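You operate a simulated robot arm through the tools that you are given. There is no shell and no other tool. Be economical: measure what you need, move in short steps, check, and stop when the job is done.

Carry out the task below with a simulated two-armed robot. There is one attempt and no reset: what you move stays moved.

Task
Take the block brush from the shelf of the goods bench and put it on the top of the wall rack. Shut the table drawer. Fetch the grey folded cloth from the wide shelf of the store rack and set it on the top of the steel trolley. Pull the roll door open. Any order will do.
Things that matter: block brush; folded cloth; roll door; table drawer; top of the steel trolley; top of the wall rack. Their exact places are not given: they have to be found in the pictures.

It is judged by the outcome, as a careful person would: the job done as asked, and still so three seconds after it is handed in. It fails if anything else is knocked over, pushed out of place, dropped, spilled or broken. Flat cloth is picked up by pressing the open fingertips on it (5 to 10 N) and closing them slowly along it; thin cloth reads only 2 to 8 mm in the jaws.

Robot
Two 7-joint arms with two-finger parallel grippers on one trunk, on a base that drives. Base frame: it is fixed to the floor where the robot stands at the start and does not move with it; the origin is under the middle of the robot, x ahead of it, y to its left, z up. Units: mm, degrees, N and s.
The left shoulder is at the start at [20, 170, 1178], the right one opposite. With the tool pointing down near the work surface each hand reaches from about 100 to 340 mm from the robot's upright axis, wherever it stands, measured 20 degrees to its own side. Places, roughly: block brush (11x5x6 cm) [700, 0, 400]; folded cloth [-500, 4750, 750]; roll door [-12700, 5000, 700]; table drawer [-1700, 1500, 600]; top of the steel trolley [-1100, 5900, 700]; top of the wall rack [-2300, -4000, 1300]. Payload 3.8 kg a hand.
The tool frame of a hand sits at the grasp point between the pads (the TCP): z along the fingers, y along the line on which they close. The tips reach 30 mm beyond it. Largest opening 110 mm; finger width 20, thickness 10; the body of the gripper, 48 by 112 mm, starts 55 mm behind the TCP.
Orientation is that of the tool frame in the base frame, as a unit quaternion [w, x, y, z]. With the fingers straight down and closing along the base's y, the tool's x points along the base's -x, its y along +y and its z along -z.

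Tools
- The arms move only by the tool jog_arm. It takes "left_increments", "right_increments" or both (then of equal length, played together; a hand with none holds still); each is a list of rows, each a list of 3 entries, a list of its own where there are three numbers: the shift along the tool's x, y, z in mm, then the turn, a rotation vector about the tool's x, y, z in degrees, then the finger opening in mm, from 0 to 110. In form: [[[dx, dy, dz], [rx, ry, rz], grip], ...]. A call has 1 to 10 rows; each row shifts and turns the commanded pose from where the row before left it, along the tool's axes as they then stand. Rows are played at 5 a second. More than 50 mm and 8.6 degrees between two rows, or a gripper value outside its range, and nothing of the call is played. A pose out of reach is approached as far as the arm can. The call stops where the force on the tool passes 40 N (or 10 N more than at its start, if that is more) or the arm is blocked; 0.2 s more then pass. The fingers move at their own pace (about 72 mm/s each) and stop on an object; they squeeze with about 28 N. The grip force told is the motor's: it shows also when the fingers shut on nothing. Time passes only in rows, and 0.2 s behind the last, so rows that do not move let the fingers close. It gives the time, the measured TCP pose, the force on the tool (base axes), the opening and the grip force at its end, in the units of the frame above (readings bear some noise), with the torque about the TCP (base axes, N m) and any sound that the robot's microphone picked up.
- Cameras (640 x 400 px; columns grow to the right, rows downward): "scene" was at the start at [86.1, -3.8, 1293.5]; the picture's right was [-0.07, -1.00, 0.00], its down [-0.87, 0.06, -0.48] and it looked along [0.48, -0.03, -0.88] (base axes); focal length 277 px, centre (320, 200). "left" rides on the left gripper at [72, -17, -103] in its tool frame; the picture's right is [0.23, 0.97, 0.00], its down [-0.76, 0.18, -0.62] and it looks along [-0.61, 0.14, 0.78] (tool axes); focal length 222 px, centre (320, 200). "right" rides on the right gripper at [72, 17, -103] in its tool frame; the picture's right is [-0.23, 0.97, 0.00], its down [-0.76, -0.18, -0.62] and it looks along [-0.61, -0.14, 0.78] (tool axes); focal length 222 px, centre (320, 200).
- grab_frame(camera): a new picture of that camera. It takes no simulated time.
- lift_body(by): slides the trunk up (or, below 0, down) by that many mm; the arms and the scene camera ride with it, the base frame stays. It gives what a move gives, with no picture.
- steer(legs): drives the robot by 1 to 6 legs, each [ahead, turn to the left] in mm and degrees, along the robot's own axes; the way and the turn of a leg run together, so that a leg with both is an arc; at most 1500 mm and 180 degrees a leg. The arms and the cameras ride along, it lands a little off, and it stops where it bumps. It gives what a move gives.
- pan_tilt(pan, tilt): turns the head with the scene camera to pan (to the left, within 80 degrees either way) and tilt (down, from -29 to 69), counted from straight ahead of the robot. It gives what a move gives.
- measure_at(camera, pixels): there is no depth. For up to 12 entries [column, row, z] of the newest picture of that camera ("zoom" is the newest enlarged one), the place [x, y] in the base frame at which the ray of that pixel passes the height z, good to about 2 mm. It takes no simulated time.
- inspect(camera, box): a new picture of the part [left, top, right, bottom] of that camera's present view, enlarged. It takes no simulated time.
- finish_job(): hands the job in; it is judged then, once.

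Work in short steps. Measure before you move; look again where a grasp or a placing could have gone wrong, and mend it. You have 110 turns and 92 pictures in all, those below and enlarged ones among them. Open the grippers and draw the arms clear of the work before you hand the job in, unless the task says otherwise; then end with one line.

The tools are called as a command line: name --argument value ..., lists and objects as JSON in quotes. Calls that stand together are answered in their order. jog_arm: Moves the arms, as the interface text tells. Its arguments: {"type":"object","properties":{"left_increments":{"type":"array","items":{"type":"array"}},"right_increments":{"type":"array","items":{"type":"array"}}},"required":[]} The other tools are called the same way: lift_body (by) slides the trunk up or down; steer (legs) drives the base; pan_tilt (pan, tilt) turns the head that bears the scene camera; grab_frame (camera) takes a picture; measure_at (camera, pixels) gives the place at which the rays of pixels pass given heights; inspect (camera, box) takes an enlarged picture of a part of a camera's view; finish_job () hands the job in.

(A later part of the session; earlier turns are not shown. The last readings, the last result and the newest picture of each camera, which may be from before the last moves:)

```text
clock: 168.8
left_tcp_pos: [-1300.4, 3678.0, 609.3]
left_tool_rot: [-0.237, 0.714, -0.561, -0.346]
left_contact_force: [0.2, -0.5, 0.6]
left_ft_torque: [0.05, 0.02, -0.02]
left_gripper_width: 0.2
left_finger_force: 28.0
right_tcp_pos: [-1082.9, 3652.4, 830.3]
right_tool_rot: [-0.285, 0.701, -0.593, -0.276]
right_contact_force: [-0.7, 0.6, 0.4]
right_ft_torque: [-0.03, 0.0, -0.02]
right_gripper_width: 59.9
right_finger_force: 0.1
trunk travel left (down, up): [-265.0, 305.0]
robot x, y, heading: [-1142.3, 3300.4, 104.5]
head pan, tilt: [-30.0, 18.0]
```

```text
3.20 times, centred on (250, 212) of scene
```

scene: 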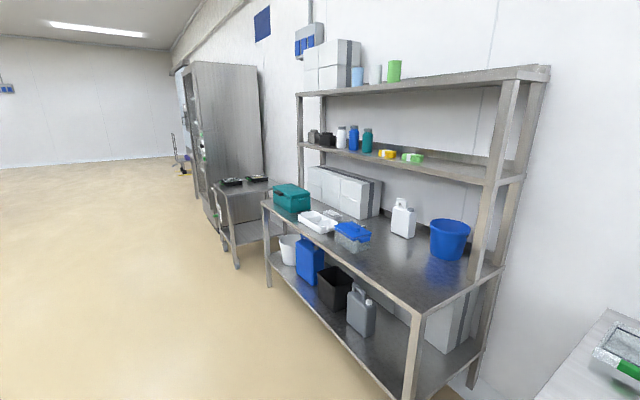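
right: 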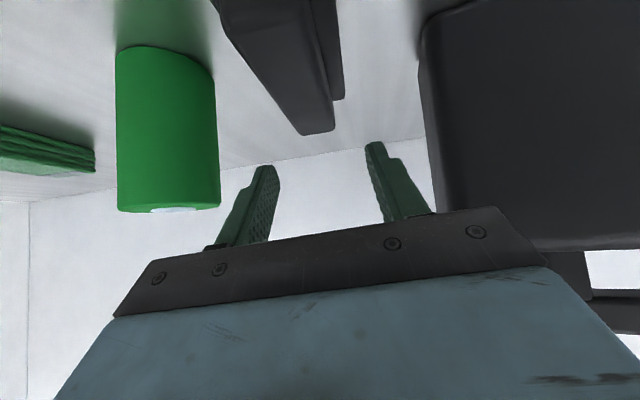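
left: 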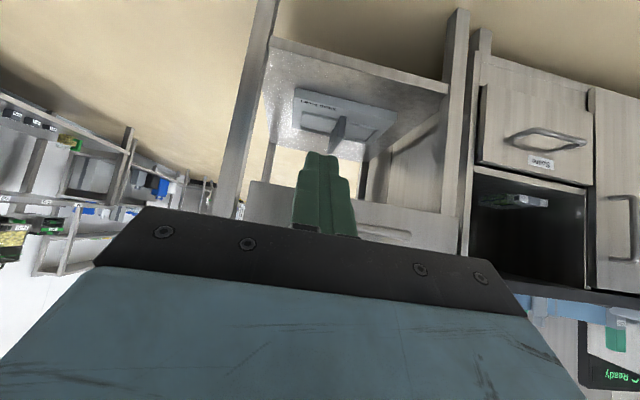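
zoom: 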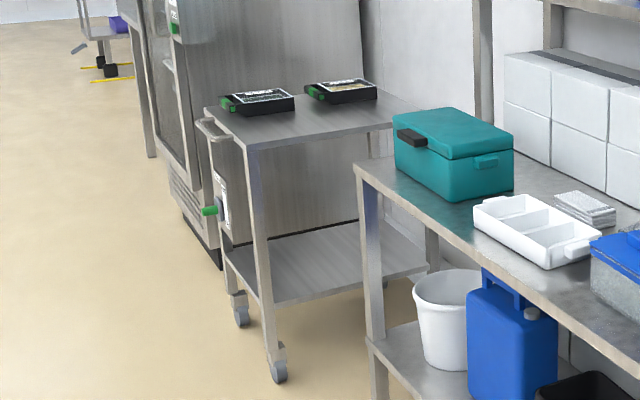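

The grey stack behind the white tray (zoom (208,147)) is likely the cloth. I measure the layout.

measure_at --camera "scene" --pixels '[[262, 203, 750], [420, 314, 750], [333, 214, 750], [403, 399, 0], [269, 287, 0], [237, 268, 0], [217, 190, 750], [240, 197, 750], [222, 244, 0]]'

lift_body --by 250

grab_frame --camera "scene"

```text
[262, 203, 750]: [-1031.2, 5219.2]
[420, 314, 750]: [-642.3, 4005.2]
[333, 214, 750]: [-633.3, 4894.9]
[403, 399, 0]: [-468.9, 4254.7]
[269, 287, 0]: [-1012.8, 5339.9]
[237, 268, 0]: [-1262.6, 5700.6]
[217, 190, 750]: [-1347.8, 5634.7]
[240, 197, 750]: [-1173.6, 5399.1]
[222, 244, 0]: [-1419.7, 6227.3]
```

```text
clock: 171.3
left_tcp_pos: [-1299.6, 3677.2, 861.0]
left_tool_rot: [-0.238, 0.713, -0.562, -0.346]
left_contact_force: [-0.5, -0.5, 0.7]
left_ft_torque: [-0.04, -0.03, -0.02]
left_gripper_width: 0.0
left_finger_force: 28.0
right_tcp_pos: [-1083.0, 3652.8, 1081.4]
right_tool_rot: [-0.285, 0.701, -0.593, -0.275]
right_contact_force: [0.6, 0.3, 0.7]
right_ft_torque: [0.02, -0.05, 0.0]
right_gripper_width: 59.9
right_finger_force: 0.1
trunk travel left (down, up): [-515.0, 55.0]
robot x, y, heading: [-1140.0, 3297.1, 104.6]
head pan, tilt: [-30.0, 18.0]
```

```text
36 pictures are left
```

scene: 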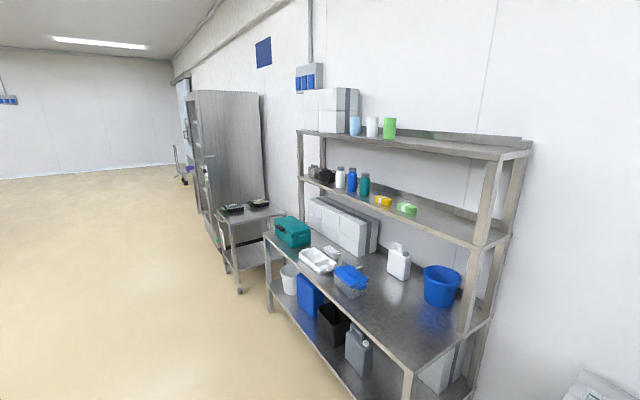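

Rack's front edge is at u≈470. I drive to stand facing it at v≈4720, ~570 mm away.

steer --legs '[[0, -2], [1240, 0], [0, -86]]'

pan_tilt --pan 0 --tilt 38

grab_frame --camera "scene"

```text
clock: 181.7
left_tcp_pos: [-1030.1, 4709.0, 859.8]
left_tool_rot: [0.411, -0.126, 0.899, 0.086]
left_contact_force: [-0.8, 0.7, -0.3]
left_ft_torque: [0.04, 0.01, 0.01]
left_gripper_width: 0.0
left_finger_force: 27.7
right_tcp_pos: [-1046.4, 4490.8, 1080.2]
right_tool_rot: [0.397, -0.094, 0.913, 0.001]
right_contact_force: [0.3, -0.2, -1.1]
right_ft_torque: [-0.02, 0.0, -0.02]
right_gripper_width: 60.0
right_finger_force: 0.1
trunk travel left (down, up): [-515.0, 55.0]
robot x, y, heading: [-1401.9, 4539.8, 16.5]
head pan, tilt: [-30.0, 18.0]
```

```text
clock: 182.6
left_tcp_pos: [-1031.0, 4707.9, 860.2]
left_tool_rot: [0.411, -0.126, 0.899, 0.086]
left_contact_force: [-0.3, 0.3, 0.5]
left_ft_torque: [0.01, 0.01, 0.02]
left_gripper_width: 0.0
left_finger_force: 28.0
right_tcp_pos: [-1046.9, 4491.6, 1082.7]
right_tool_rot: [0.396, -0.093, 0.913, 0.001]
right_contact_force: [-0.6, -0.3, 0.9]
right_ft_torque: [0.01, -0.02, -0.01]
right_gripper_width: 60.0
right_finger_force: 0.0
trunk travel left (down, up): [-515.0, 55.0]
robot x, y, heading: [-1401.3, 4541.4, 16.8]
head pan, tilt: [0.0, 38.0]
```

```text
35 pictures are left
```

scene: 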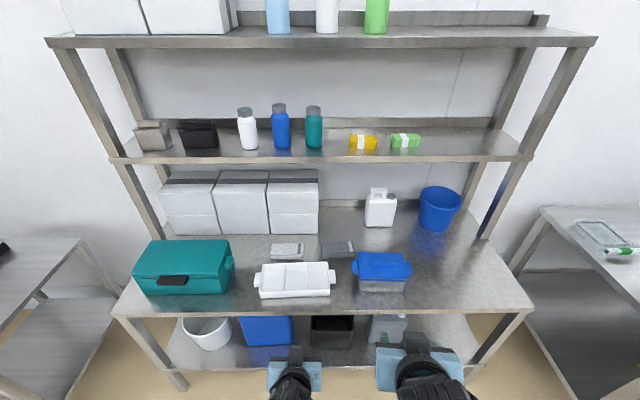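

Two folded cloths: (287,252) and a darker grey one at (337,249). I zoom.

inspect --camera "scene" --box '[240, 220, 420, 320]'

grab_frame --camera "right"

```text
3.56 times, centred on (330, 270) of scene
```

zoom: 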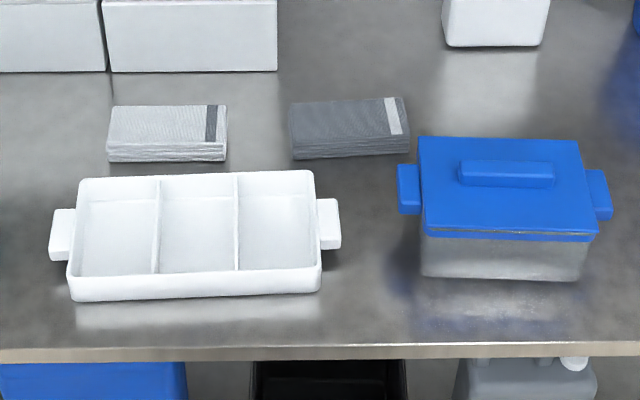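

```text
33 pictures are left
```

right: 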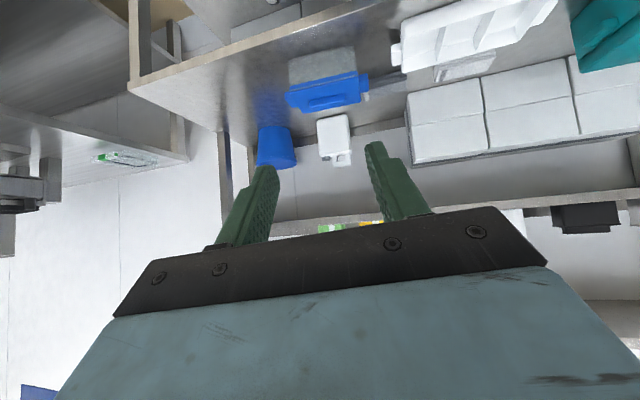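

The grey cloth is the right one (zoom 290-410 × 98-160). I determine the shelf height from its front right corner seen in both cameras and measure the cloth.

measure_at --camera "scene" --pixels '[[532, 306, 700], [532, 306, 750], [532, 306, 800], [321.9, 262, 750], [355.5, 260, 750], [321.5, 242.5, 770], [352.6, 239.3, 770], [355, 256, 770], [363, 293, 750], [338, 296, 750], [355, 308, 750], [366, 281, 850]]'

measure_at --camera "right" --pixels '[[132, 85, 700], [132, 85, 750], [132, 85, 800]]'

```text
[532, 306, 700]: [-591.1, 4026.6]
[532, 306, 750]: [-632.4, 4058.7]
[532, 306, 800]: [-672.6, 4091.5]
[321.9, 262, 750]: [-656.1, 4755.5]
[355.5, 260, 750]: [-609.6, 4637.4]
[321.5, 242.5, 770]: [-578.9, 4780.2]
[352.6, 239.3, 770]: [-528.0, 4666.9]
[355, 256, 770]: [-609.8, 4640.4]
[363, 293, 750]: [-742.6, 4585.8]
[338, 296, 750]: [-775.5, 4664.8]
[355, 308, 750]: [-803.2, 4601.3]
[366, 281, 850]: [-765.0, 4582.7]
```

```text
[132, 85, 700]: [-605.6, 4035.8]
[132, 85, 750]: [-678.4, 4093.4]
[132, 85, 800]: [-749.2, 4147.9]
```

The estimates give ~680-700; I zoom on the right camera for the corner to be surer.

inspect --camera "right" --box '[110, 30, 430, 180]'

inspect --camera "scene" --box '[470, 280, 560, 340]'

```text
2.00 times, centred on (270, 105) of right
```

zoom: 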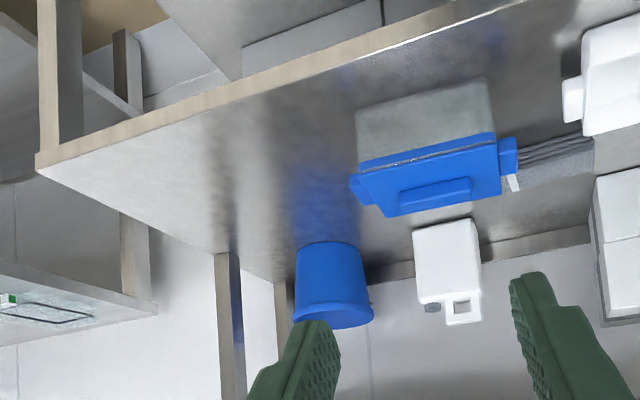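

```text
6.67 times, centred on (515, 310) of scene
```

zoom: 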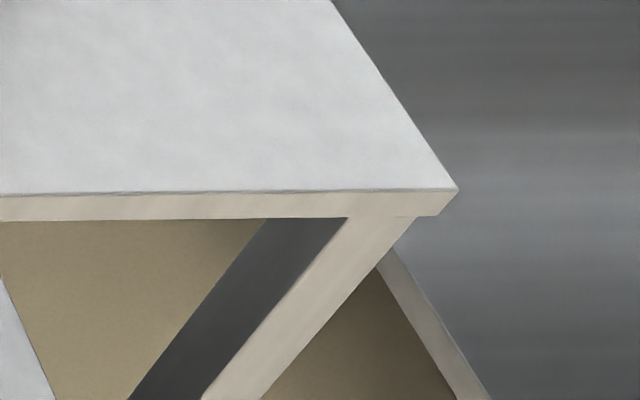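

measure_at --camera "scene" --pixels '[[535.5, 308.3, 700], [535.5, 308.3, 750]]'

measure_at --camera "right" --pixels '[[129, 90.5, 700], [129, 90.5, 750], [399, 86, 720], [399, 86, 750]]'

```text
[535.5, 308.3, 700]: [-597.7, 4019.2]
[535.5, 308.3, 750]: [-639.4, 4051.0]
```

```text
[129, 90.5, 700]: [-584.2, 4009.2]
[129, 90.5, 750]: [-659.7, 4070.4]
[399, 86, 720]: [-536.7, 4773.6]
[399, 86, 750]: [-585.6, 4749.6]
```

Shelf top is z≈719. I measure the grey cloth, neighbours and the edge at the right heights.

grab_frame --camera "scene"

measure_at --camera "scene" --pixels '[[322.3, 258.5, 719], [355.3, 256, 719], [322, 255, 738], [355, 251.5, 738], [321, 242.5, 738], [353, 241.5, 738], [358, 283, 800], [357, 268, 800], [337, 287, 719], [304, 259, 735], [352, 232, 719], [338, 317, 719]]'

inspect --camera "scene" --box '[300, 230, 380, 280]'

```text
30 pictures are left
```

scene: 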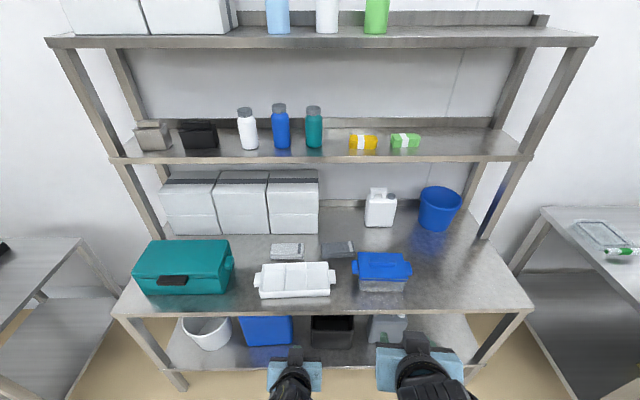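

```text
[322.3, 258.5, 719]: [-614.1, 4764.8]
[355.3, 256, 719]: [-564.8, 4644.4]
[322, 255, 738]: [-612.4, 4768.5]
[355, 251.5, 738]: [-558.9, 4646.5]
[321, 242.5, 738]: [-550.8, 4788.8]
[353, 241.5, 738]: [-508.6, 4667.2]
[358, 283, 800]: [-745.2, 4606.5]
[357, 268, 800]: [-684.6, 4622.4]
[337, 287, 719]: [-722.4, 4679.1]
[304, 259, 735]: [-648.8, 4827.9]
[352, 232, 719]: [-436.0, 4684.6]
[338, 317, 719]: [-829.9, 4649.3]
```

```text
8.00 times, centred on (340, 255) of scene
```

zoom: 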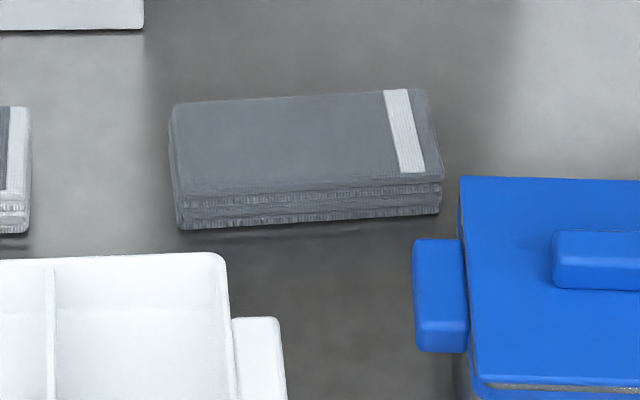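

I measure the upper shelf posts and front edge to know the overhead clearance above the cloth.

measure_at --camera "scene" --pixels '[[484, 239, 719], [158, 237, 719], [110, 160, 1080], [110, 160, 1040], [530, 159, 1080], [530, 159, 1040], [330, 163, 1040], [330, 163, 1080], [330, 201, 719], [115, 312, 719]]'

```text
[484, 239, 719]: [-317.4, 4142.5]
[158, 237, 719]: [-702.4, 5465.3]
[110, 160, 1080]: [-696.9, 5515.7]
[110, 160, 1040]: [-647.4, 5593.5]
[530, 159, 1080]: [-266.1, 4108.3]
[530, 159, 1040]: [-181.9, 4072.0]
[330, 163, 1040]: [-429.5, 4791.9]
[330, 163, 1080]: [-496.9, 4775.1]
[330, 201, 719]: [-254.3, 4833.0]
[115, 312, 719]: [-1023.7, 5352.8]
```

Cloth block ≈130×72×20 mm, centre (-562,4715), long side parallel to the rack; I'll straddle its 72 mm depth with the right hand vertical, turned 90°. First I lift the left hand aside and set the right tool upright.

jog_arm --left_increments '[[[-30, 25, -25], [0, 0, 0], 0], [[-30, 25, -25], [0, 0, 0], 0], [[-30, 25, -25], [0, 0, 0], 0], [[-30, 25, -25], [0, 0, 0], 0], [[-30, 25, -25], [0, 0, 0], 0], [[-30, 25, -25], [0, 0, 0], 0], [[0, 0, 0], [0, 0, 0], 0]]' --right_increments '[[[0, 0, 0], [0, 7.5, 0], 100], [[0, 0, 0], [0, 7.5, 0], 100], [[0, 0, 0], [0, 7.5, 0], 100], [[0, 0, 0], [0, 7.5, 0], 100], [[0, 0, 0], [0, 7.5, 0], 100], [[0, 0, 0], [0, 7.5, 0], 100], [[0, 0, 0], [0, 0, 0], 100]]'

jog_arm --right_increments '[[[0, 0, 0], [0, 0, 8.4], 100], [[0, 0, 0], [0, 0, 8.4], 100], [[0, 0, 0], [0, 0, 8.4], 100], [[0, 0, 0], [0, 0, 8.4], 100], [[0, 0, 0], [0, 0, 8.4], 100], [[0, 0, 0], [0, 0, 8.4], 100], [[0, 0, 0], [0, 0, 8.4], 100], [[0, 0, 0], [0, 0, 8.4], 100], [[0, 0, 0], [0, 0, 8.4], 100], [[0, 0, 0], [0, 0, 8.4], 100]]'

```text
clock: 184.2
left_tcp_pos: [-1068.4, 4844.6, 1103.5]
left_tool_rot: [0.411, -0.125, 0.899, 0.085]
left_contact_force: [-0.4, -0.2, 0.3]
left_ft_torque: [0.02, -0.02, 0.0]
left_gripper_width: 0.1
left_finger_force: 27.6
right_tcp_pos: [-1045.1, 4480.4, 1041.4]
right_tool_rot: [0.018, -0.088, 0.995, -0.049]
right_contact_force: [-0.1, -0.3, 0.2]
right_ft_torque: [0.0, 0.03, -0.02]
right_gripper_width: 100.1
right_finger_force: 0.1
right hand out of reach, approached as far as the arm can: row 6
trunk travel left (down, up): [-515.0, 55.0]
robot x, y, heading: [-1403.8, 4537.5, 17.0]
head pan, tilt: [0.0, 38.0]
```

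```text
clock: 186.4
left_tcp_pos: [-1068.8, 4844.1, 1101.9]
left_tool_rot: [0.411, -0.126, 0.899, 0.085]
left_contact_force: [0.5, -0.8, -0.4]
left_ft_torque: [0.03, 0.0, 0.01]
left_gripper_width: 0.0
left_finger_force: 28.2
right_tcp_pos: [-1042.5, 4480.3, 1040.5]
right_tool_rot: [0.046, 0.602, 0.797, -0.026]
right_contact_force: [0.7, 0.9, -1.0]
right_ft_torque: [0.0, 0.03, 0.01]
right_gripper_width: 100.0
right_finger_force: 0.1
trunk travel left (down, up): [-515.0, 55.0]
robot x, y, heading: [-1399.3, 4536.6, 17.0]
head pan, tilt: [0.0, 38.0]
```

The hand is turned; the cloth is yawed ~21.5°, so I'll correct −5.5° and the 6° lean. I lower the trunk 150 and drive 250 mm closer.

lift_body --by -150

steer --legs '[[250, 0]]'

jog_arm --right_increments '[[[0, 20, 0], [0, 6, 0], 104], [[0, 20, 0], [0, 0, -5.5], 104], [[0, 0, 0], [0, 0, 0], 104]]'

grab_frame --camera "right"

```text
clock: 188.2
left_tcp_pos: [-1067.4, 4844.9, 953.6]
left_tool_rot: [0.41, -0.126, 0.899, 0.086]
left_contact_force: [0.2, 0.4, 0.8]
left_ft_torque: [0.03, -0.02, -0.02]
left_gripper_width: 0.0
left_finger_force: 27.8
right_tcp_pos: [-1041.7, 4480.3, 892.0]
right_tool_rot: [0.047, 0.601, 0.798, -0.024]
right_contact_force: [0.0, 0.9, 0.4]
right_ft_torque: [0.02, 0.0, -0.02]
right_gripper_width: 100.1
right_finger_force: 0.1
trunk travel left (down, up): [-365.0, 205.0]
robot x, y, heading: [-1401.9, 4540.5, 16.7]
head pan, tilt: [0.0, 38.0]
```

```text
clock: 190.0
left_tcp_pos: [-824.7, 4919.6, 952.1]
left_tool_rot: [0.411, -0.126, 0.899, 0.085]
left_contact_force: [0.6, -0.8, 1.1]
left_ft_torque: [0.03, 0.01, 0.02]
left_gripper_width: 0.0
left_finger_force: 28.1
right_tcp_pos: [-797.3, 4555.7, 893.7]
right_tool_rot: [0.047, 0.6, 0.799, -0.023]
right_contact_force: [-0.2, 0.0, 0.9]
right_ft_torque: [0.02, 0.03, 0.03]
right_gripper_width: 99.9
right_finger_force: 0.1
trunk travel left (down, up): [-365.0, 205.0]
robot x, y, heading: [-1158.5, 4609.5, 16.8]
head pan, tilt: [0.0, 38.0]
```

```text
clock: 190.8
left_tcp_pos: [-825.2, 4919.4, 951.4]
left_tool_rot: [0.411, -0.126, 0.899, 0.085]
left_contact_force: [-0.3, 0.0, -0.7]
left_ft_torque: [0.0, -0.01, 0.01]
left_gripper_width: 0.2
left_finger_force: 27.5
right_tcp_pos: [-756.8, 4561.9, 893.5]
right_tool_rot: [0.009, 0.56, 0.828, 0.006]
right_contact_force: [0.6, 1.6, 1.1]
right_ft_torque: [0.04, 0.0, 0.05]
right_gripper_width: 104.1
right_finger_force: 0.0
trunk travel left (down, up): [-365.0, 205.0]
robot x, y, heading: [-1154.2, 4613.7, 17.1]
head pan, tilt: [0.0, 38.0]
```

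```text
28 pictures are left
```

right: 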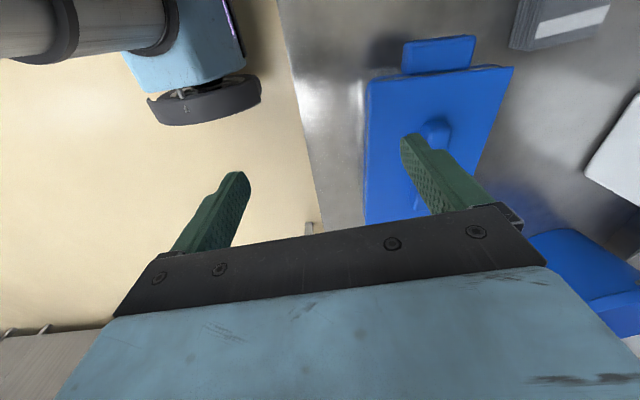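

Orientation is right (closing axis at 21.9°). I move over the cloth at this height: +240 along tool y, +69 along tool x.

jog_arm --right_increments '[[[11.5, 40, 0], [0, 0, 0], 104], [[11.5, 40, 0], [0, 0, 0], 104], [[11.5, 40, 0], [0, 0, 0], 104], [[11.5, 40, 0], [0, 0, 0], 104], [[11.5, 40, 0], [0, 0, 0], 104], [[11.5, 40, 0], [0, 0, 0], 104], [[0, 0, 0], [0, 0, 0], 104]]'

grab_frame --camera "right"

```text
clock: 192.4
left_tcp_pos: [-826.6, 4920.1, 952.5]
left_tool_rot: [0.411, -0.127, 0.898, 0.086]
left_contact_force: [-0.2, 0.4, -0.4]
left_ft_torque: [-0.01, 0.03, -0.01]
left_gripper_width: 0.1
left_finger_force: 27.9
right_tcp_pos: [-566.9, 4714.0, 902.9]
right_tool_rot: [0.006, 0.561, 0.828, 0.01]
right_contact_force: [-0.2, 1.3, -0.5]
right_ft_torque: [-0.01, 0.02, 0.0]
right_gripper_width: 104.1
right_finger_force: 0.0
right hand out of reach, approached as far as the arm can: row 6
trunk travel left (down, up): [-365.0, 205.0]
robot x, y, heading: [-1158.1, 4611.9, 16.9]
head pan, tilt: [0.0, 38.0]
```

```text
27 pictures are left
```

right: 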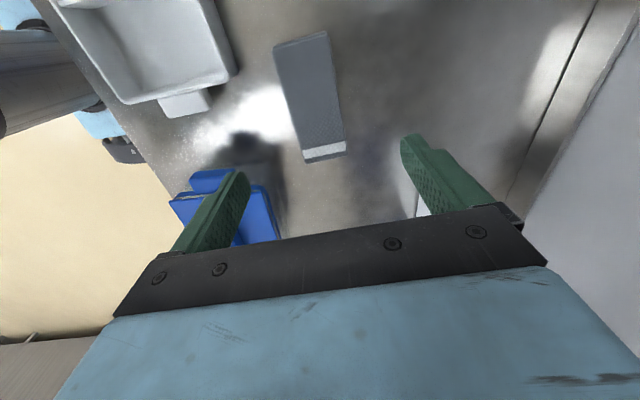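

Hand is nearly over the cloth, seen at (310,95). I measure its corners from this camera.

measure_at --camera "right" --pixels '[[275, 45, 737], [326, 32, 737], [345, 145, 737], [303, 152, 737], [305, 162, 719], [310, 95, 737]]'

```text
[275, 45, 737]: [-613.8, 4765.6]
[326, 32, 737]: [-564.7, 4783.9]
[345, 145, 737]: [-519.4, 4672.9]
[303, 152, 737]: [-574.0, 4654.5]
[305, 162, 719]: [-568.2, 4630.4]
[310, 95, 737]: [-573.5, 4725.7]
```

Cloth centre (-568,4719), 120×57 mm at 21°; the hand is centred within 5 mm. I raise the left hand, then lower the trunk 140 mm to bring the fingers around the cloth.

jog_arm --left_increments '[[[-30, 0, -25], [0, 0, 0], 0], [[-30, 0, -25], [0, 0, 0], 0], [[-30, 0, -25], [0, 0, 0], 0], [[0, 0, 0], [0, 0, 0], 0]]'

lift_body --by -125

grab_frame --camera "right"

```text
clock: 193.4
left_tcp_pos: [-825.1, 4911.9, 1068.8]
left_tool_rot: [0.412, -0.127, 0.898, 0.086]
left_contact_force: [0.3, 0.5, 0.2]
left_ft_torque: [-0.01, 0.0, 0.0]
left_gripper_width: 0.0
left_finger_force: 28.1
right_tcp_pos: [-565.2, 4712.9, 900.7]
right_tool_rot: [0.006, 0.56, 0.828, 0.008]
right_contact_force: [-1.1, 0.0, 0.2]
right_ft_torque: [-0.01, -0.03, 0.01]
right_gripper_width: 103.9
right_finger_force: 0.0
trunk travel left (down, up): [-365.0, 205.0]
robot x, y, heading: [-1162.8, 4611.0, 16.8]
head pan, tilt: [0.0, 38.0]
```

```text
clock: 195.0
left_tcp_pos: [-825.2, 4912.0, 944.0]
left_tool_rot: [0.41, -0.127, 0.899, 0.086]
left_contact_force: [-0.5, -0.7, 0.7]
left_ft_torque: [-0.01, 0.01, 0.0]
left_gripper_width: 0.0
left_finger_force: 28.3
right_tcp_pos: [-565.3, 4713.2, 777.6]
right_tool_rot: [0.005, 0.561, 0.828, 0.008]
right_contact_force: [0.1, -0.4, -0.3]
right_ft_torque: [0.01, 0.01, 0.02]
right_gripper_width: 104.1
right_finger_force: 0.1
trunk travel left (down, up): [-240.0, 330.0]
robot x, y, heading: [-1160.5, 4610.4, 16.7]
head pan, tilt: [0.0, 38.0]
```

```text
26 pictures are left
```

right: 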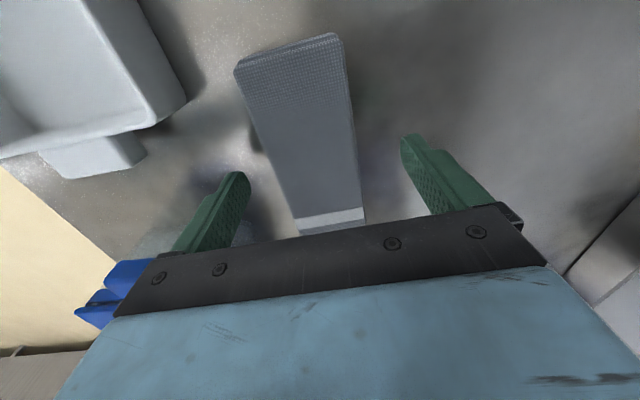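

The cloth lies between the fingers. I lower 25 mm by the trunk and close slowly.

lift_body --by -25

jog_arm --right_increments '[[[0, 0, 0], [0, 0, 0], 85], [[0, 0, 0], [0, 0, 0], 70], [[0, 0, 0], [0, 0, 0], 60], [[0, 0, 0], [0, 0, 0], 50], [[0, 0, 0], [0, 0, 0], 42], [[0, 0, 0], [0, 0, 0], 36], [[0, 0, 0], [0, 0, 0], 36]]'

grab_frame --camera "right"

```text
clock: 195.7
left_tcp_pos: [-825.0, 4911.5, 918.2]
left_tool_rot: [0.411, -0.127, 0.899, 0.086]
left_contact_force: [0.0, -0.6, -0.5]
left_ft_torque: [0.02, -0.05, 0.03]
left_gripper_width: 0.0
left_finger_force: 28.2
right_tcp_pos: [-564.0, 4714.2, 750.9]
right_tool_rot: [0.006, 0.561, 0.828, 0.009]
right_contact_force: [-0.2, 0.1, 2.4]
right_ft_torque: [-0.04, 0.08, 0.0]
right_gripper_width: 104.1
right_finger_force: 0.6
trunk travel left (down, up): [-215.0, 355.0]
robot x, y, heading: [-1155.8, 4610.2, 16.9]
head pan, tilt: [0.0, 38.0]
```

```text
clock: 197.3
left_tcp_pos: [-825.2, 4911.5, 918.6]
left_tool_rot: [0.412, -0.127, 0.898, 0.087]
left_contact_force: [-0.1, 0.3, 0.9]
left_ft_torque: [0.01, 0.0, -0.01]
left_gripper_width: 0.0
left_finger_force: 28.3
right_tcp_pos: [-564.9, 4713.7, 751.3]
right_tool_rot: [0.006, 0.56, 0.828, 0.009]
right_contact_force: [-0.4, -0.8, 0.7]
right_ft_torque: [-0.01, 0.08, 0.0]
right_gripper_width: 57.4
right_finger_force: 27.8
trunk travel left (down, up): [-215.0, 355.0]
robot x, y, heading: [-1160.7, 4616.0, 16.8]
head pan, tilt: [0.0, 38.0]
```

```text
25 pictures are left
```

right: 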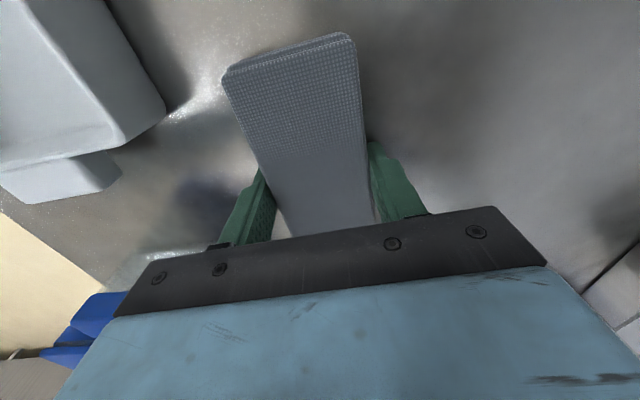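

Gripped firmly at 57 mm. I lift by the trunk 200 mm and check the hold.

lift_body --by 170

grab_frame --camera "right"

```text
clock: 199.2
left_tcp_pos: [-824.8, 4911.6, 1087.8]
left_tool_rot: [0.411, -0.127, 0.899, 0.086]
left_contact_force: [0.4, 0.3, 0.7]
left_ft_torque: [0.01, 0.01, 0.0]
left_gripper_width: 0.0
left_finger_force: 27.7
right_tcp_pos: [-564.5, 4713.0, 921.6]
right_tool_rot: [0.006, 0.56, 0.828, 0.009]
right_contact_force: [-0.6, 0.7, -1.1]
right_ft_torque: [0.0, -0.01, -0.02]
right_gripper_width: 57.6
right_finger_force: 27.6
trunk travel left (down, up): [-385.0, 185.0]
robot x, y, heading: [-1156.7, 4611.1, 16.7]
head pan, tilt: [0.0, 38.0]
```

```text
24 pictures are left
```

right: 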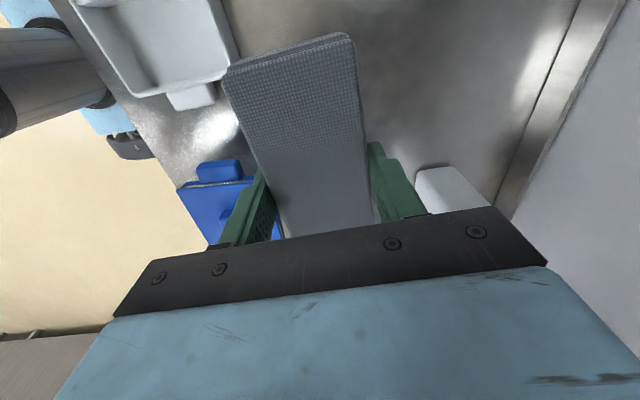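

Held well. I reverse 350 mm, go north along the rack and turn to face the trolley.

steer --legs '[[-380, 0], [0, 90], [1250, 0], [0, -90]]'

pan_tilt --pan -5 --tilt 42

grab_frame --camera "scene"

```text
clock: 215.1
left_tcp_pos: [-1563.7, 6022.9, 1088.9]
left_tool_rot: [0.41, -0.141, 0.896, 0.093]
left_contact_force: [-0.8, 0.3, -0.5]
left_ft_torque: [0.04, 0.01, 0.0]
left_gripper_width: 0.2
left_finger_force: 27.4
right_tcp_pos: [-1296.2, 5832.2, 922.7]
right_tool_rot: [0.005, 0.547, 0.837, 0.009]
right_contact_force: [-0.7, 0.7, -0.9]
right_ft_torque: [0.0, 0.0, 0.03]
right_gripper_width: 57.2
right_finger_force: 28.1
trunk travel left (down, up): [-385.0, 185.0]
robot x, y, heading: [-1888.2, 5711.6, 18.6]
head pan, tilt: [0.0, 38.0]
```

```text
clock: 215.8
left_tcp_pos: [-1562.7, 6022.2, 1089.0]
left_tool_rot: [0.41, -0.141, 0.896, 0.093]
left_contact_force: [0.8, -0.4, -0.6]
left_ft_torque: [0.04, 0.01, 0.01]
left_gripper_width: 0.0
left_finger_force: 27.8
right_tcp_pos: [-1298.0, 5832.2, 920.6]
right_tool_rot: [0.005, 0.547, 0.837, 0.008]
right_contact_force: [0.3, 0.1, -0.9]
right_ft_torque: [-0.01, 0.01, -0.01]
right_gripper_width: 57.2
right_finger_force: 27.9
trunk travel left (down, up): [-385.0, 185.0]
robot x, y, heading: [-1885.8, 5709.1, 18.7]
head pan, tilt: [-5.0, 42.0]
```

```text
23 pictures are left
```

scene: 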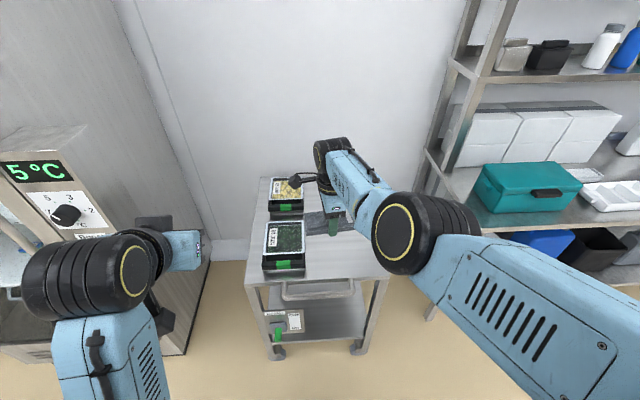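

The right half of the trolley top is free; trays stand on the left half. I take the right camera view to fix the top's height and position.

grab_frame --camera "right"

measure_at --camera "scene" --pixels '[[244, 283, 680], [244, 283, 720], [392, 276, 680], [392, 276, 720], [262, 178, 700], [306, 268, 700], [305, 252, 730], [277, 357, 0], [358, 352, 0]]'

```text
22 pictures are left
```

right: 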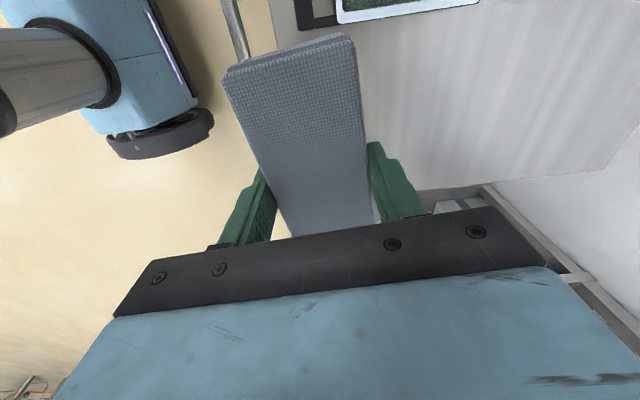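

```text
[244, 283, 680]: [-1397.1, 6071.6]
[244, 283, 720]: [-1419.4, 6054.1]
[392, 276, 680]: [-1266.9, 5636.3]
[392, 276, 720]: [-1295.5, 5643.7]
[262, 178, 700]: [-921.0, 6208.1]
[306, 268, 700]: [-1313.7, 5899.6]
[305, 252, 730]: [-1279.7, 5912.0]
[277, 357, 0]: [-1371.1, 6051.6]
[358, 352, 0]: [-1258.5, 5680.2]
```

Top ≈z 695, spanning u 372-880, v 5773-6214, trays beyond v≈6030. I drive 130 mm ahead and shift the hand 70 mm right to centre the cloth on the free half.

steer --legs '[[130, 0]]'

jog_arm --right_increments '[[[-35, 0, 0], [0, 0, 0], 36], [[-36, 0, 0], [0, 0, 0], 36], [[0, 0, 0], [0, 0, 0], 36]]'

lift_body --by -130

grab_frame --camera "right"

grab_frame --camera "scene"

```text
clock: 217.1
left_tcp_pos: [-1443.1, 6064.2, 1088.2]
left_tool_rot: [0.409, -0.142, 0.896, 0.093]
left_contact_force: [0.1, -0.2, -0.3]
left_ft_torque: [0.02, 0.01, 0.05]
left_gripper_width: 0.0
left_finger_force: 28.2
right_tcp_pos: [-1176.1, 5874.9, 920.7]
right_tool_rot: [0.005, 0.547, 0.837, 0.009]
right_contact_force: [1.1, 0.9, -0.9]
right_ft_torque: [0.0, 0.0, 0.03]
right_gripper_width: 57.5
right_finger_force: 27.8
trunk travel left (down, up): [-385.0, 185.0]
robot x, y, heading: [-1768.7, 5754.6, 18.7]
head pan, tilt: [-5.0, 42.0]
```

```text
clock: 217.9
left_tcp_pos: [-1444.5, 6063.0, 1087.9]
left_tool_rot: [0.409, -0.142, 0.897, 0.092]
left_contact_force: [0.0, -0.5, -0.7]
left_ft_torque: [0.0, 0.0, -0.07]
left_gripper_width: 0.1
left_finger_force: 27.8
right_tcp_pos: [-1150.9, 5811.3, 920.3]
right_tool_rot: [0.007, 0.548, 0.837, 0.009]
right_contact_force: [0.8, -0.8, -0.9]
right_ft_torque: [-0.02, -0.02, 0.0]
right_gripper_width: 57.2
right_finger_force: 28.5
trunk travel left (down, up): [-385.0, 185.0]
robot x, y, heading: [-1766.4, 5756.4, 18.7]
head pan, tilt: [-5.0, 42.0]
```

```text
clock: 219.4
left_tcp_pos: [-1443.8, 6063.6, 959.2]
left_tool_rot: [0.409, -0.141, 0.897, 0.092]
left_contact_force: [0.1, -0.7, -0.4]
left_ft_torque: [-0.03, 0.02, 0.01]
left_gripper_width: 0.0
left_finger_force: 27.9
right_tcp_pos: [-1149.9, 5810.5, 790.4]
right_tool_rot: [0.006, 0.548, 0.837, 0.009]
right_contact_force: [0.1, 0.5, -1.3]
right_ft_torque: [0.02, -0.01, 0.02]
right_gripper_width: 57.3
right_finger_force: 27.8
trunk travel left (down, up): [-255.0, 315.0]
robot x, y, heading: [-1764.5, 5751.6, 18.8]
head pan, tilt: [-5.0, 42.0]
```

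```text
21 pictures are left
```

right: 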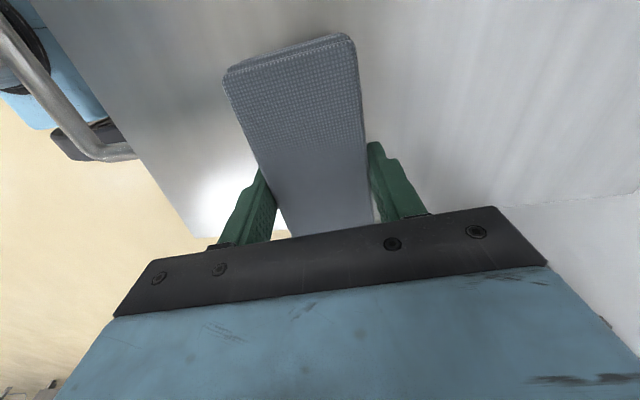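

```text
20 pictures are left
```

scene: 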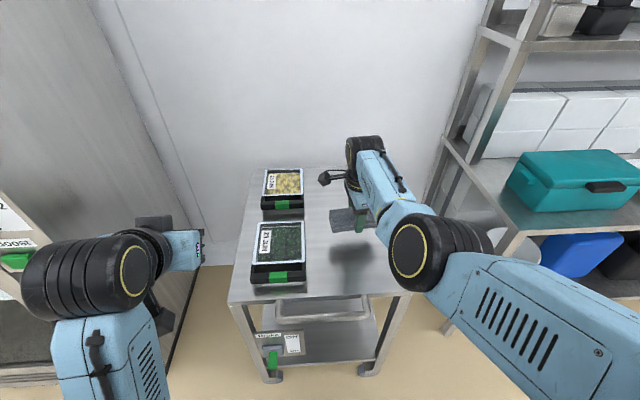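

Cloth hangs over free surface. I lower 45 mm by trunk, then feel down with the arm in small rows.

lift_body --by -45

jog_arm --right_increments '[[[0, 0, 4], [0, 0, 0], 36], [[0, 0, 4], [0, 0, 0], 36], [[0, 0, 3], [0, 0, 0], 36], [[0, 0, 0], [0, 0, 0], 36]]'

inspect --camera "scene" --box '[220, 130, 440, 330]'

```text
clock: 220.3
left_tcp_pos: [-1445.5, 6063.7, 914.0]
left_tool_rot: [0.41, -0.141, 0.897, 0.092]
left_contact_force: [-0.4, -0.5, 0.6]
left_ft_torque: [0.0, 0.01, -0.02]
left_gripper_width: 0.0
left_finger_force: 27.8
right_tcp_pos: [-1150.8, 5812.0, 744.9]
right_tool_rot: [0.006, 0.548, 0.836, 0.008]
right_contact_force: [0.1, 0.0, -0.7]
right_ft_torque: [0.0, 0.03, -0.01]
right_gripper_width: 57.6
right_finger_force: 27.8
trunk travel left (down, up): [-210.0, 360.0]
robot x, y, heading: [-1766.8, 5751.2, 18.8]
head pan, tilt: [-5.0, 42.0]
```

```text
clock: 221.3
left_tcp_pos: [-1444.2, 6063.4, 912.6]
left_tool_rot: [0.41, -0.142, 0.896, 0.093]
left_contact_force: [0.6, -0.5, 0.1]
left_ft_torque: [0.01, -0.02, -0.01]
left_gripper_width: 0.0
left_finger_force: 28.2
right_tcp_pos: [-1151.5, 5811.7, 733.6]
right_tool_rot: [0.005, 0.548, 0.837, 0.009]
right_contact_force: [0.0, 0.6, -1.1]
right_ft_torque: [0.03, -0.01, -0.03]
right_gripper_width: 57.5
right_finger_force: 27.6
trunk travel left (down, up): [-210.0, 360.0]
robot x, y, heading: [-1768.8, 5753.4, 18.6]
head pan, tilt: [-5.0, 42.0]
```

```text
2.00 times, centred on (330, 230) of scene
```

zoom: 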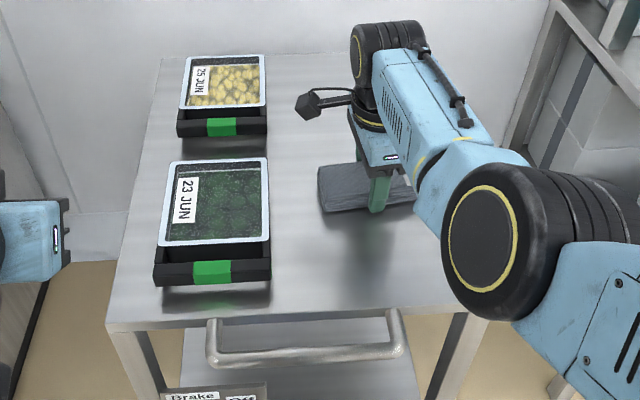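

No contact yet at TCP z 733; close to the surface. I continue down in 3 mm rows.

jog_arm --right_increments '[[[0, 0, 3], [0, 0, 0], 36], [[0, 0, 3], [0, 0, 0], 36], [[0, 0, 3], [0, 0, 0], 36], [[0, 0, 0], [0, 0, 0], 36]]'

```text
clock: 222.5
left_tcp_pos: [-1445.1, 6063.8, 914.2]
left_tool_rot: [0.411, -0.141, 0.896, 0.093]
left_contact_force: [0.0, -0.1, 0.0]
left_ft_torque: [0.01, 0.01, 0.01]
left_gripper_width: 0.2
left_finger_force: 28.4
right_tcp_pos: [-1149.0, 5811.6, 731.5]
right_tool_rot: [0.009, 0.548, 0.837, 0.012]
right_contact_force: [-5.4, -1.5, 13.7]
right_ft_torque: [-0.23, 0.57, 0.03]
right_gripper_width: 57.5
right_finger_force: 28.0
trunk travel left (down, up): [-210.0, 360.0]
robot x, y, heading: [-1764.8, 5750.7, 19.0]
head pan, tilt: [-5.0, 42.0]
stopped in row 4 (right hand): the force on the tool passed its limit at 41 N (the readings are from after the stop); the commanded pose is now the measured one
```

Touchdown (surface ≈700). I open slowly, then lift clear.

jog_arm --right_increments '[[[0, 0, 0], [0, 0, 0], 64], [[0, 0, 0], [0, 0, 0], 75], [[0, 0, 0], [0, 0, 0], 95], [[0, 0, 0], [0, 0, 0], 95], [[0, 0, -15], [0, 0, 0], 95], [[0, 0, -25], [0, 0, 0], 95], [[0, 0, 0], [0, 0, 0], 95]]'

lift_body --by 150

steer --legs '[[-350, 0]]'

grab_frame --camera "scene"

```text
clock: 224.1
left_tcp_pos: [-1444.3, 6063.3, 913.0]
left_tool_rot: [0.41, -0.141, 0.896, 0.092]
left_contact_force: [0.2, 0.8, -0.4]
left_ft_torque: [0.01, -0.01, 0.01]
left_gripper_width: 0.0
left_finger_force: 28.0
right_tcp_pos: [-1150.2, 5810.0, 769.6]
right_tool_rot: [0.008, 0.547, 0.837, 0.01]
right_contact_force: [0.2, -0.7, -1.3]
right_ft_torque: [-0.03, -0.02, 0.01]
right_gripper_width: 95.0
right_finger_force: 0.0
trunk travel left (down, up): [-210.0, 360.0]
robot x, y, heading: [-1766.3, 5752.7, 19.1]
head pan, tilt: [-5.0, 42.0]
```

```text
clock: 225.8
left_tcp_pos: [-1445.0, 6063.5, 1062.0]
left_tool_rot: [0.41, -0.141, 0.896, 0.092]
left_contact_force: [-0.1, -0.1, -0.5]
left_ft_torque: [0.0, 0.03, 0.0]
left_gripper_width: 0.0
left_finger_force: 28.3
right_tcp_pos: [-1149.7, 5809.9, 919.0]
right_tool_rot: [0.008, 0.547, 0.837, 0.01]
right_contact_force: [0.1, -0.1, -0.7]
right_ft_torque: [0.0, 0.02, 0.0]
right_gripper_width: 95.0
right_finger_force: 0.1
trunk travel left (down, up): [-360.0, 210.0]
robot x, y, heading: [-1766.6, 5753.8, 18.9]
head pan, tilt: [-5.0, 42.0]
```

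```text
clock: 228.1
left_tcp_pos: [-1784.4, 5949.7, 1061.5]
left_tool_rot: [0.41, -0.143, 0.896, 0.093]
left_contact_force: [-0.6, -0.6, 0.8]
left_ft_torque: [-0.04, 0.01, 0.0]
left_gripper_width: 0.0
left_finger_force: 28.4
right_tcp_pos: [-1489.1, 5695.8, 918.0]
right_tool_rot: [0.008, 0.547, 0.837, 0.011]
right_contact_force: [0.7, -0.4, 0.1]
right_ft_torque: [-0.03, -0.07, 0.0]
right_gripper_width: 95.1
right_finger_force: 0.1
trunk travel left (down, up): [-360.0, 210.0]
robot x, y, heading: [-2104.5, 5637.2, 19.1]
head pan, tilt: [-5.0, 42.0]
```

```text
18 pictures are left
```

scene: 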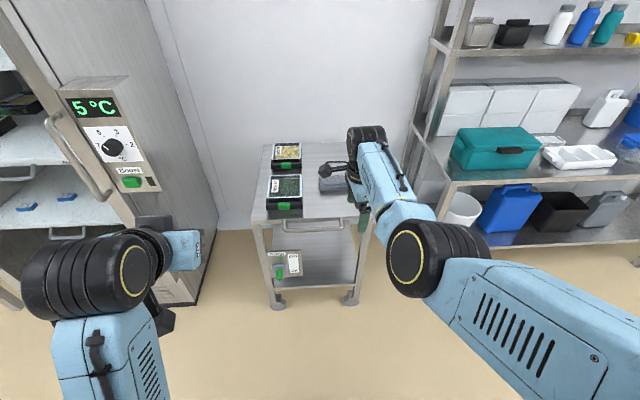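

The cloth rests on the trolley at (335,183). I tuck the right arm and turn west toward the roll door to look at the way.

jog_arm --right_increments '[[[0, -48, 0], [0, 0, -8.4], 95], [[8, -47, 0], [0, 0, -8.4], 95], [[15, -45, 0], [0, 0, -8.4], 95], [[20, -43, 0], [0, 0, -8.4], 95], [[25, -40, 0], [0, 0, -8.4], 95], [[0, 0, 0], [0, 0, -8.4], 95], [[0, 0, 0], [0, 0, -8.4], 95], [[0, 0, 0], [0, 0, -8.4], 95], [[0, 0, 0], [0, 0, -8.4], 95], [[0, 0, 0], [0, 0, -8.4], 95]]'

steer --legs '[[0, 163]]'

pan_tilt --pan 0 --tilt 12

grab_frame --camera "scene"

```text
clock: 230.3
left_tcp_pos: [-1782.1, 5949.5, 1063.8]
left_tool_rot: [0.409, -0.142, 0.897, 0.093]
left_contact_force: [-0.4, 0.2, -0.3]
left_ft_torque: [-0.02, 0.0, -0.01]
left_gripper_width: 0.0
left_finger_force: 27.8
right_tcp_pos: [-1699.5, 5597.5, 892.8]
right_tool_rot: [0.014, -0.155, 0.988, -0.005]
right_contact_force: [-0.3, -0.5, -0.4]
right_ft_torque: [-0.03, -0.02, 0.01]
right_gripper_width: 95.1
right_finger_force: 0.0
right hand out of reach, approached as far as the arm can: row 4, 5
trunk travel left (down, up): [-360.0, 210.0]
robot x, y, heading: [-2105.9, 5633.7, 18.7]
head pan, tilt: [-5.0, 42.0]
```

```text
clock: 237.4
left_tcp_pos: [-2504.1, 5433.4, 1063.1]
left_tool_rot: [0.031, 0.908, 0.009, -0.419]
left_contact_force: [-0.3, 0.7, -0.2]
left_ft_torque: [-0.01, 0.03, -0.01]
left_gripper_width: 0.1
left_finger_force: 28.0
right_tcp_pos: [-2482.1, 5794.4, 894.2]
right_tool_rot: [-0.006, 1.0, 0.005, -0.012]
right_contact_force: [-0.1, -0.1, -0.2]
right_ft_torque: [0.01, -0.02, -0.03]
right_gripper_width: 94.9
right_finger_force: 0.1
trunk travel left (down, up): [-360.0, 210.0]
robot x, y, heading: [-2101.3, 5635.8, -177.9]
head pan, tilt: [-5.0, 42.0]
```

```text
clock: 238.4
left_tcp_pos: [-2503.9, 5433.2, 1062.5]
left_tool_rot: [0.032, 0.908, 0.009, -0.419]
left_contact_force: [1.3, -0.7, -0.6]
left_ft_torque: [0.03, -0.01, -0.01]
left_gripper_width: 0.1
left_finger_force: 27.8
right_tcp_pos: [-2481.9, 5795.0, 893.0]
right_tool_rot: [-0.007, 1.0, 0.006, -0.013]
right_contact_force: [0.3, 0.1, -0.3]
right_ft_torque: [0.0, 0.0, 0.05]
right_gripper_width: 95.0
right_finger_force: 0.1
trunk travel left (down, up): [-360.0, 210.0]
robot x, y, heading: [-2106.5, 5638.2, -177.8]
head pan, tilt: [0.0, 12.0]
```

```text
17 pictures are left
```

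scene: 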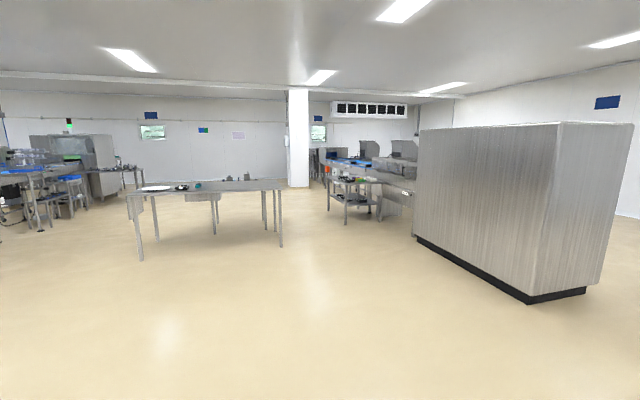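

The door lies beyond the column near col 314. I measure the tables' feet and column base, and zoom in the far area.

measure_at --camera "scene" --pixels '[[141, 261, 0], [281, 247, 0], [265, 225, 0], [345, 224, 0], [330, 210, 0], [292, 187, 0], [307, 187, 0], [418, 238, 0], [240, 190, 0], [378, 221, 0]]'

inspect --camera "scene" --box '[220, 80, 440, 230]'

```text
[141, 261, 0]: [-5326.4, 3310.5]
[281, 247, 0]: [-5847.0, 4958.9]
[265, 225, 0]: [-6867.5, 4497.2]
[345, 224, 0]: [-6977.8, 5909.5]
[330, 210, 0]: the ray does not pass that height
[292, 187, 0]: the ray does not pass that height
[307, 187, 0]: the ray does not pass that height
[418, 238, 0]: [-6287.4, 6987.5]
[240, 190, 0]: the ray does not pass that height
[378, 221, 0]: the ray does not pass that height
```

```text
2.67 times, centred on (330, 155) of scene
```

zoom: 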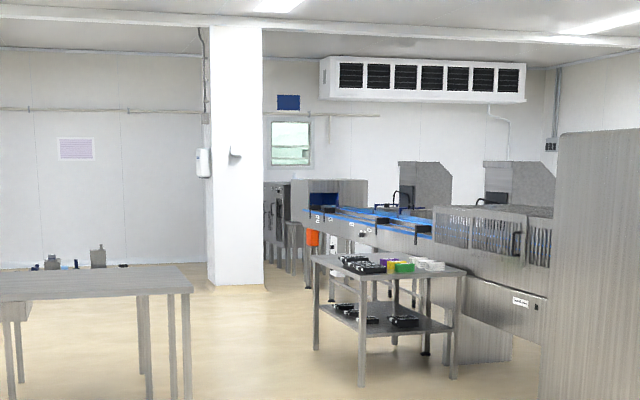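

The way leads between the left table (corner (-5847,4959)) and the right table (-6978,5910). I drive to about (-6400,5400) and look again.

steer --legs '[[0, 0.8], [1430, 0], [1430, 0], [1430, 0]]'

pan_tilt --pan 0 --tilt 15

grab_frame --camera "scene"

```text
clock: 256.1
left_tcp_pos: [-6056.2, 5001.8, 1064.6]
left_tool_rot: [0.055, 0.905, 0.059, -0.418]
left_contact_force: [0.8, 0.4, 0.3]
left_ft_torque: [-0.05, 0.0, -0.03]
left_gripper_width: 0.3
left_finger_force: 28.3
right_tcp_pos: [-6074.5, 5363.9, 893.2]
right_tool_rot: [-0.007, 0.998, 0.061, -0.016]
right_contact_force: [0.6, -0.2, -0.6]
right_ft_torque: [-0.01, 0.02, -0.02]
right_gripper_width: 94.9
right_finger_force: 0.1
trunk travel left (down, up): [-360.0, 210.0]
robot x, y, heading: [-5683.3, 5245.1, -171.9]
head pan, tilt: [0.0, 12.0]
stopped in leg 4: the robot was blocked; the commanded pose is now the measured one
```

```text
clock: 256.8
left_tcp_pos: [-6059.7, 5000.5, 1061.6]
left_tool_rot: [0.055, 0.906, 0.058, -0.416]
left_contact_force: [-0.4, 0.1, 0.1]
left_ft_torque: [0.01, -0.01, 0.04]
left_gripper_width: 0.4
left_finger_force: 27.7
right_tcp_pos: [-6075.1, 5363.4, 892.8]
right_tool_rot: [-0.008, 0.998, 0.061, -0.014]
right_contact_force: [-1.1, 0.0, 0.1]
right_ft_torque: [0.02, -0.01, 0.02]
right_gripper_width: 94.9
right_finger_force: 0.0
trunk travel left (down, up): [-360.0, 210.0]
robot x, y, heading: [-5685.7, 5246.0, -171.7]
head pan, tilt: [0.0, 15.0]
```

```text
15 pictures are left
```

scene: 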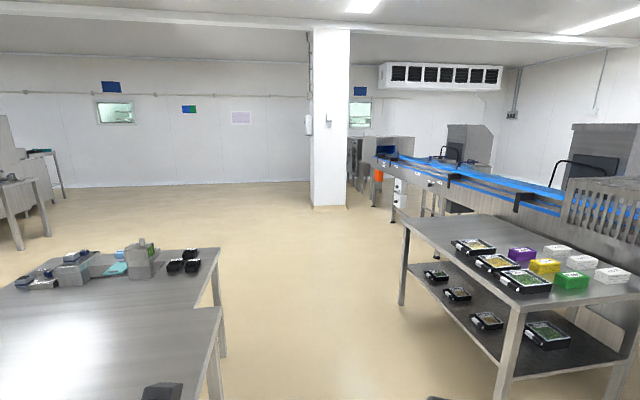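

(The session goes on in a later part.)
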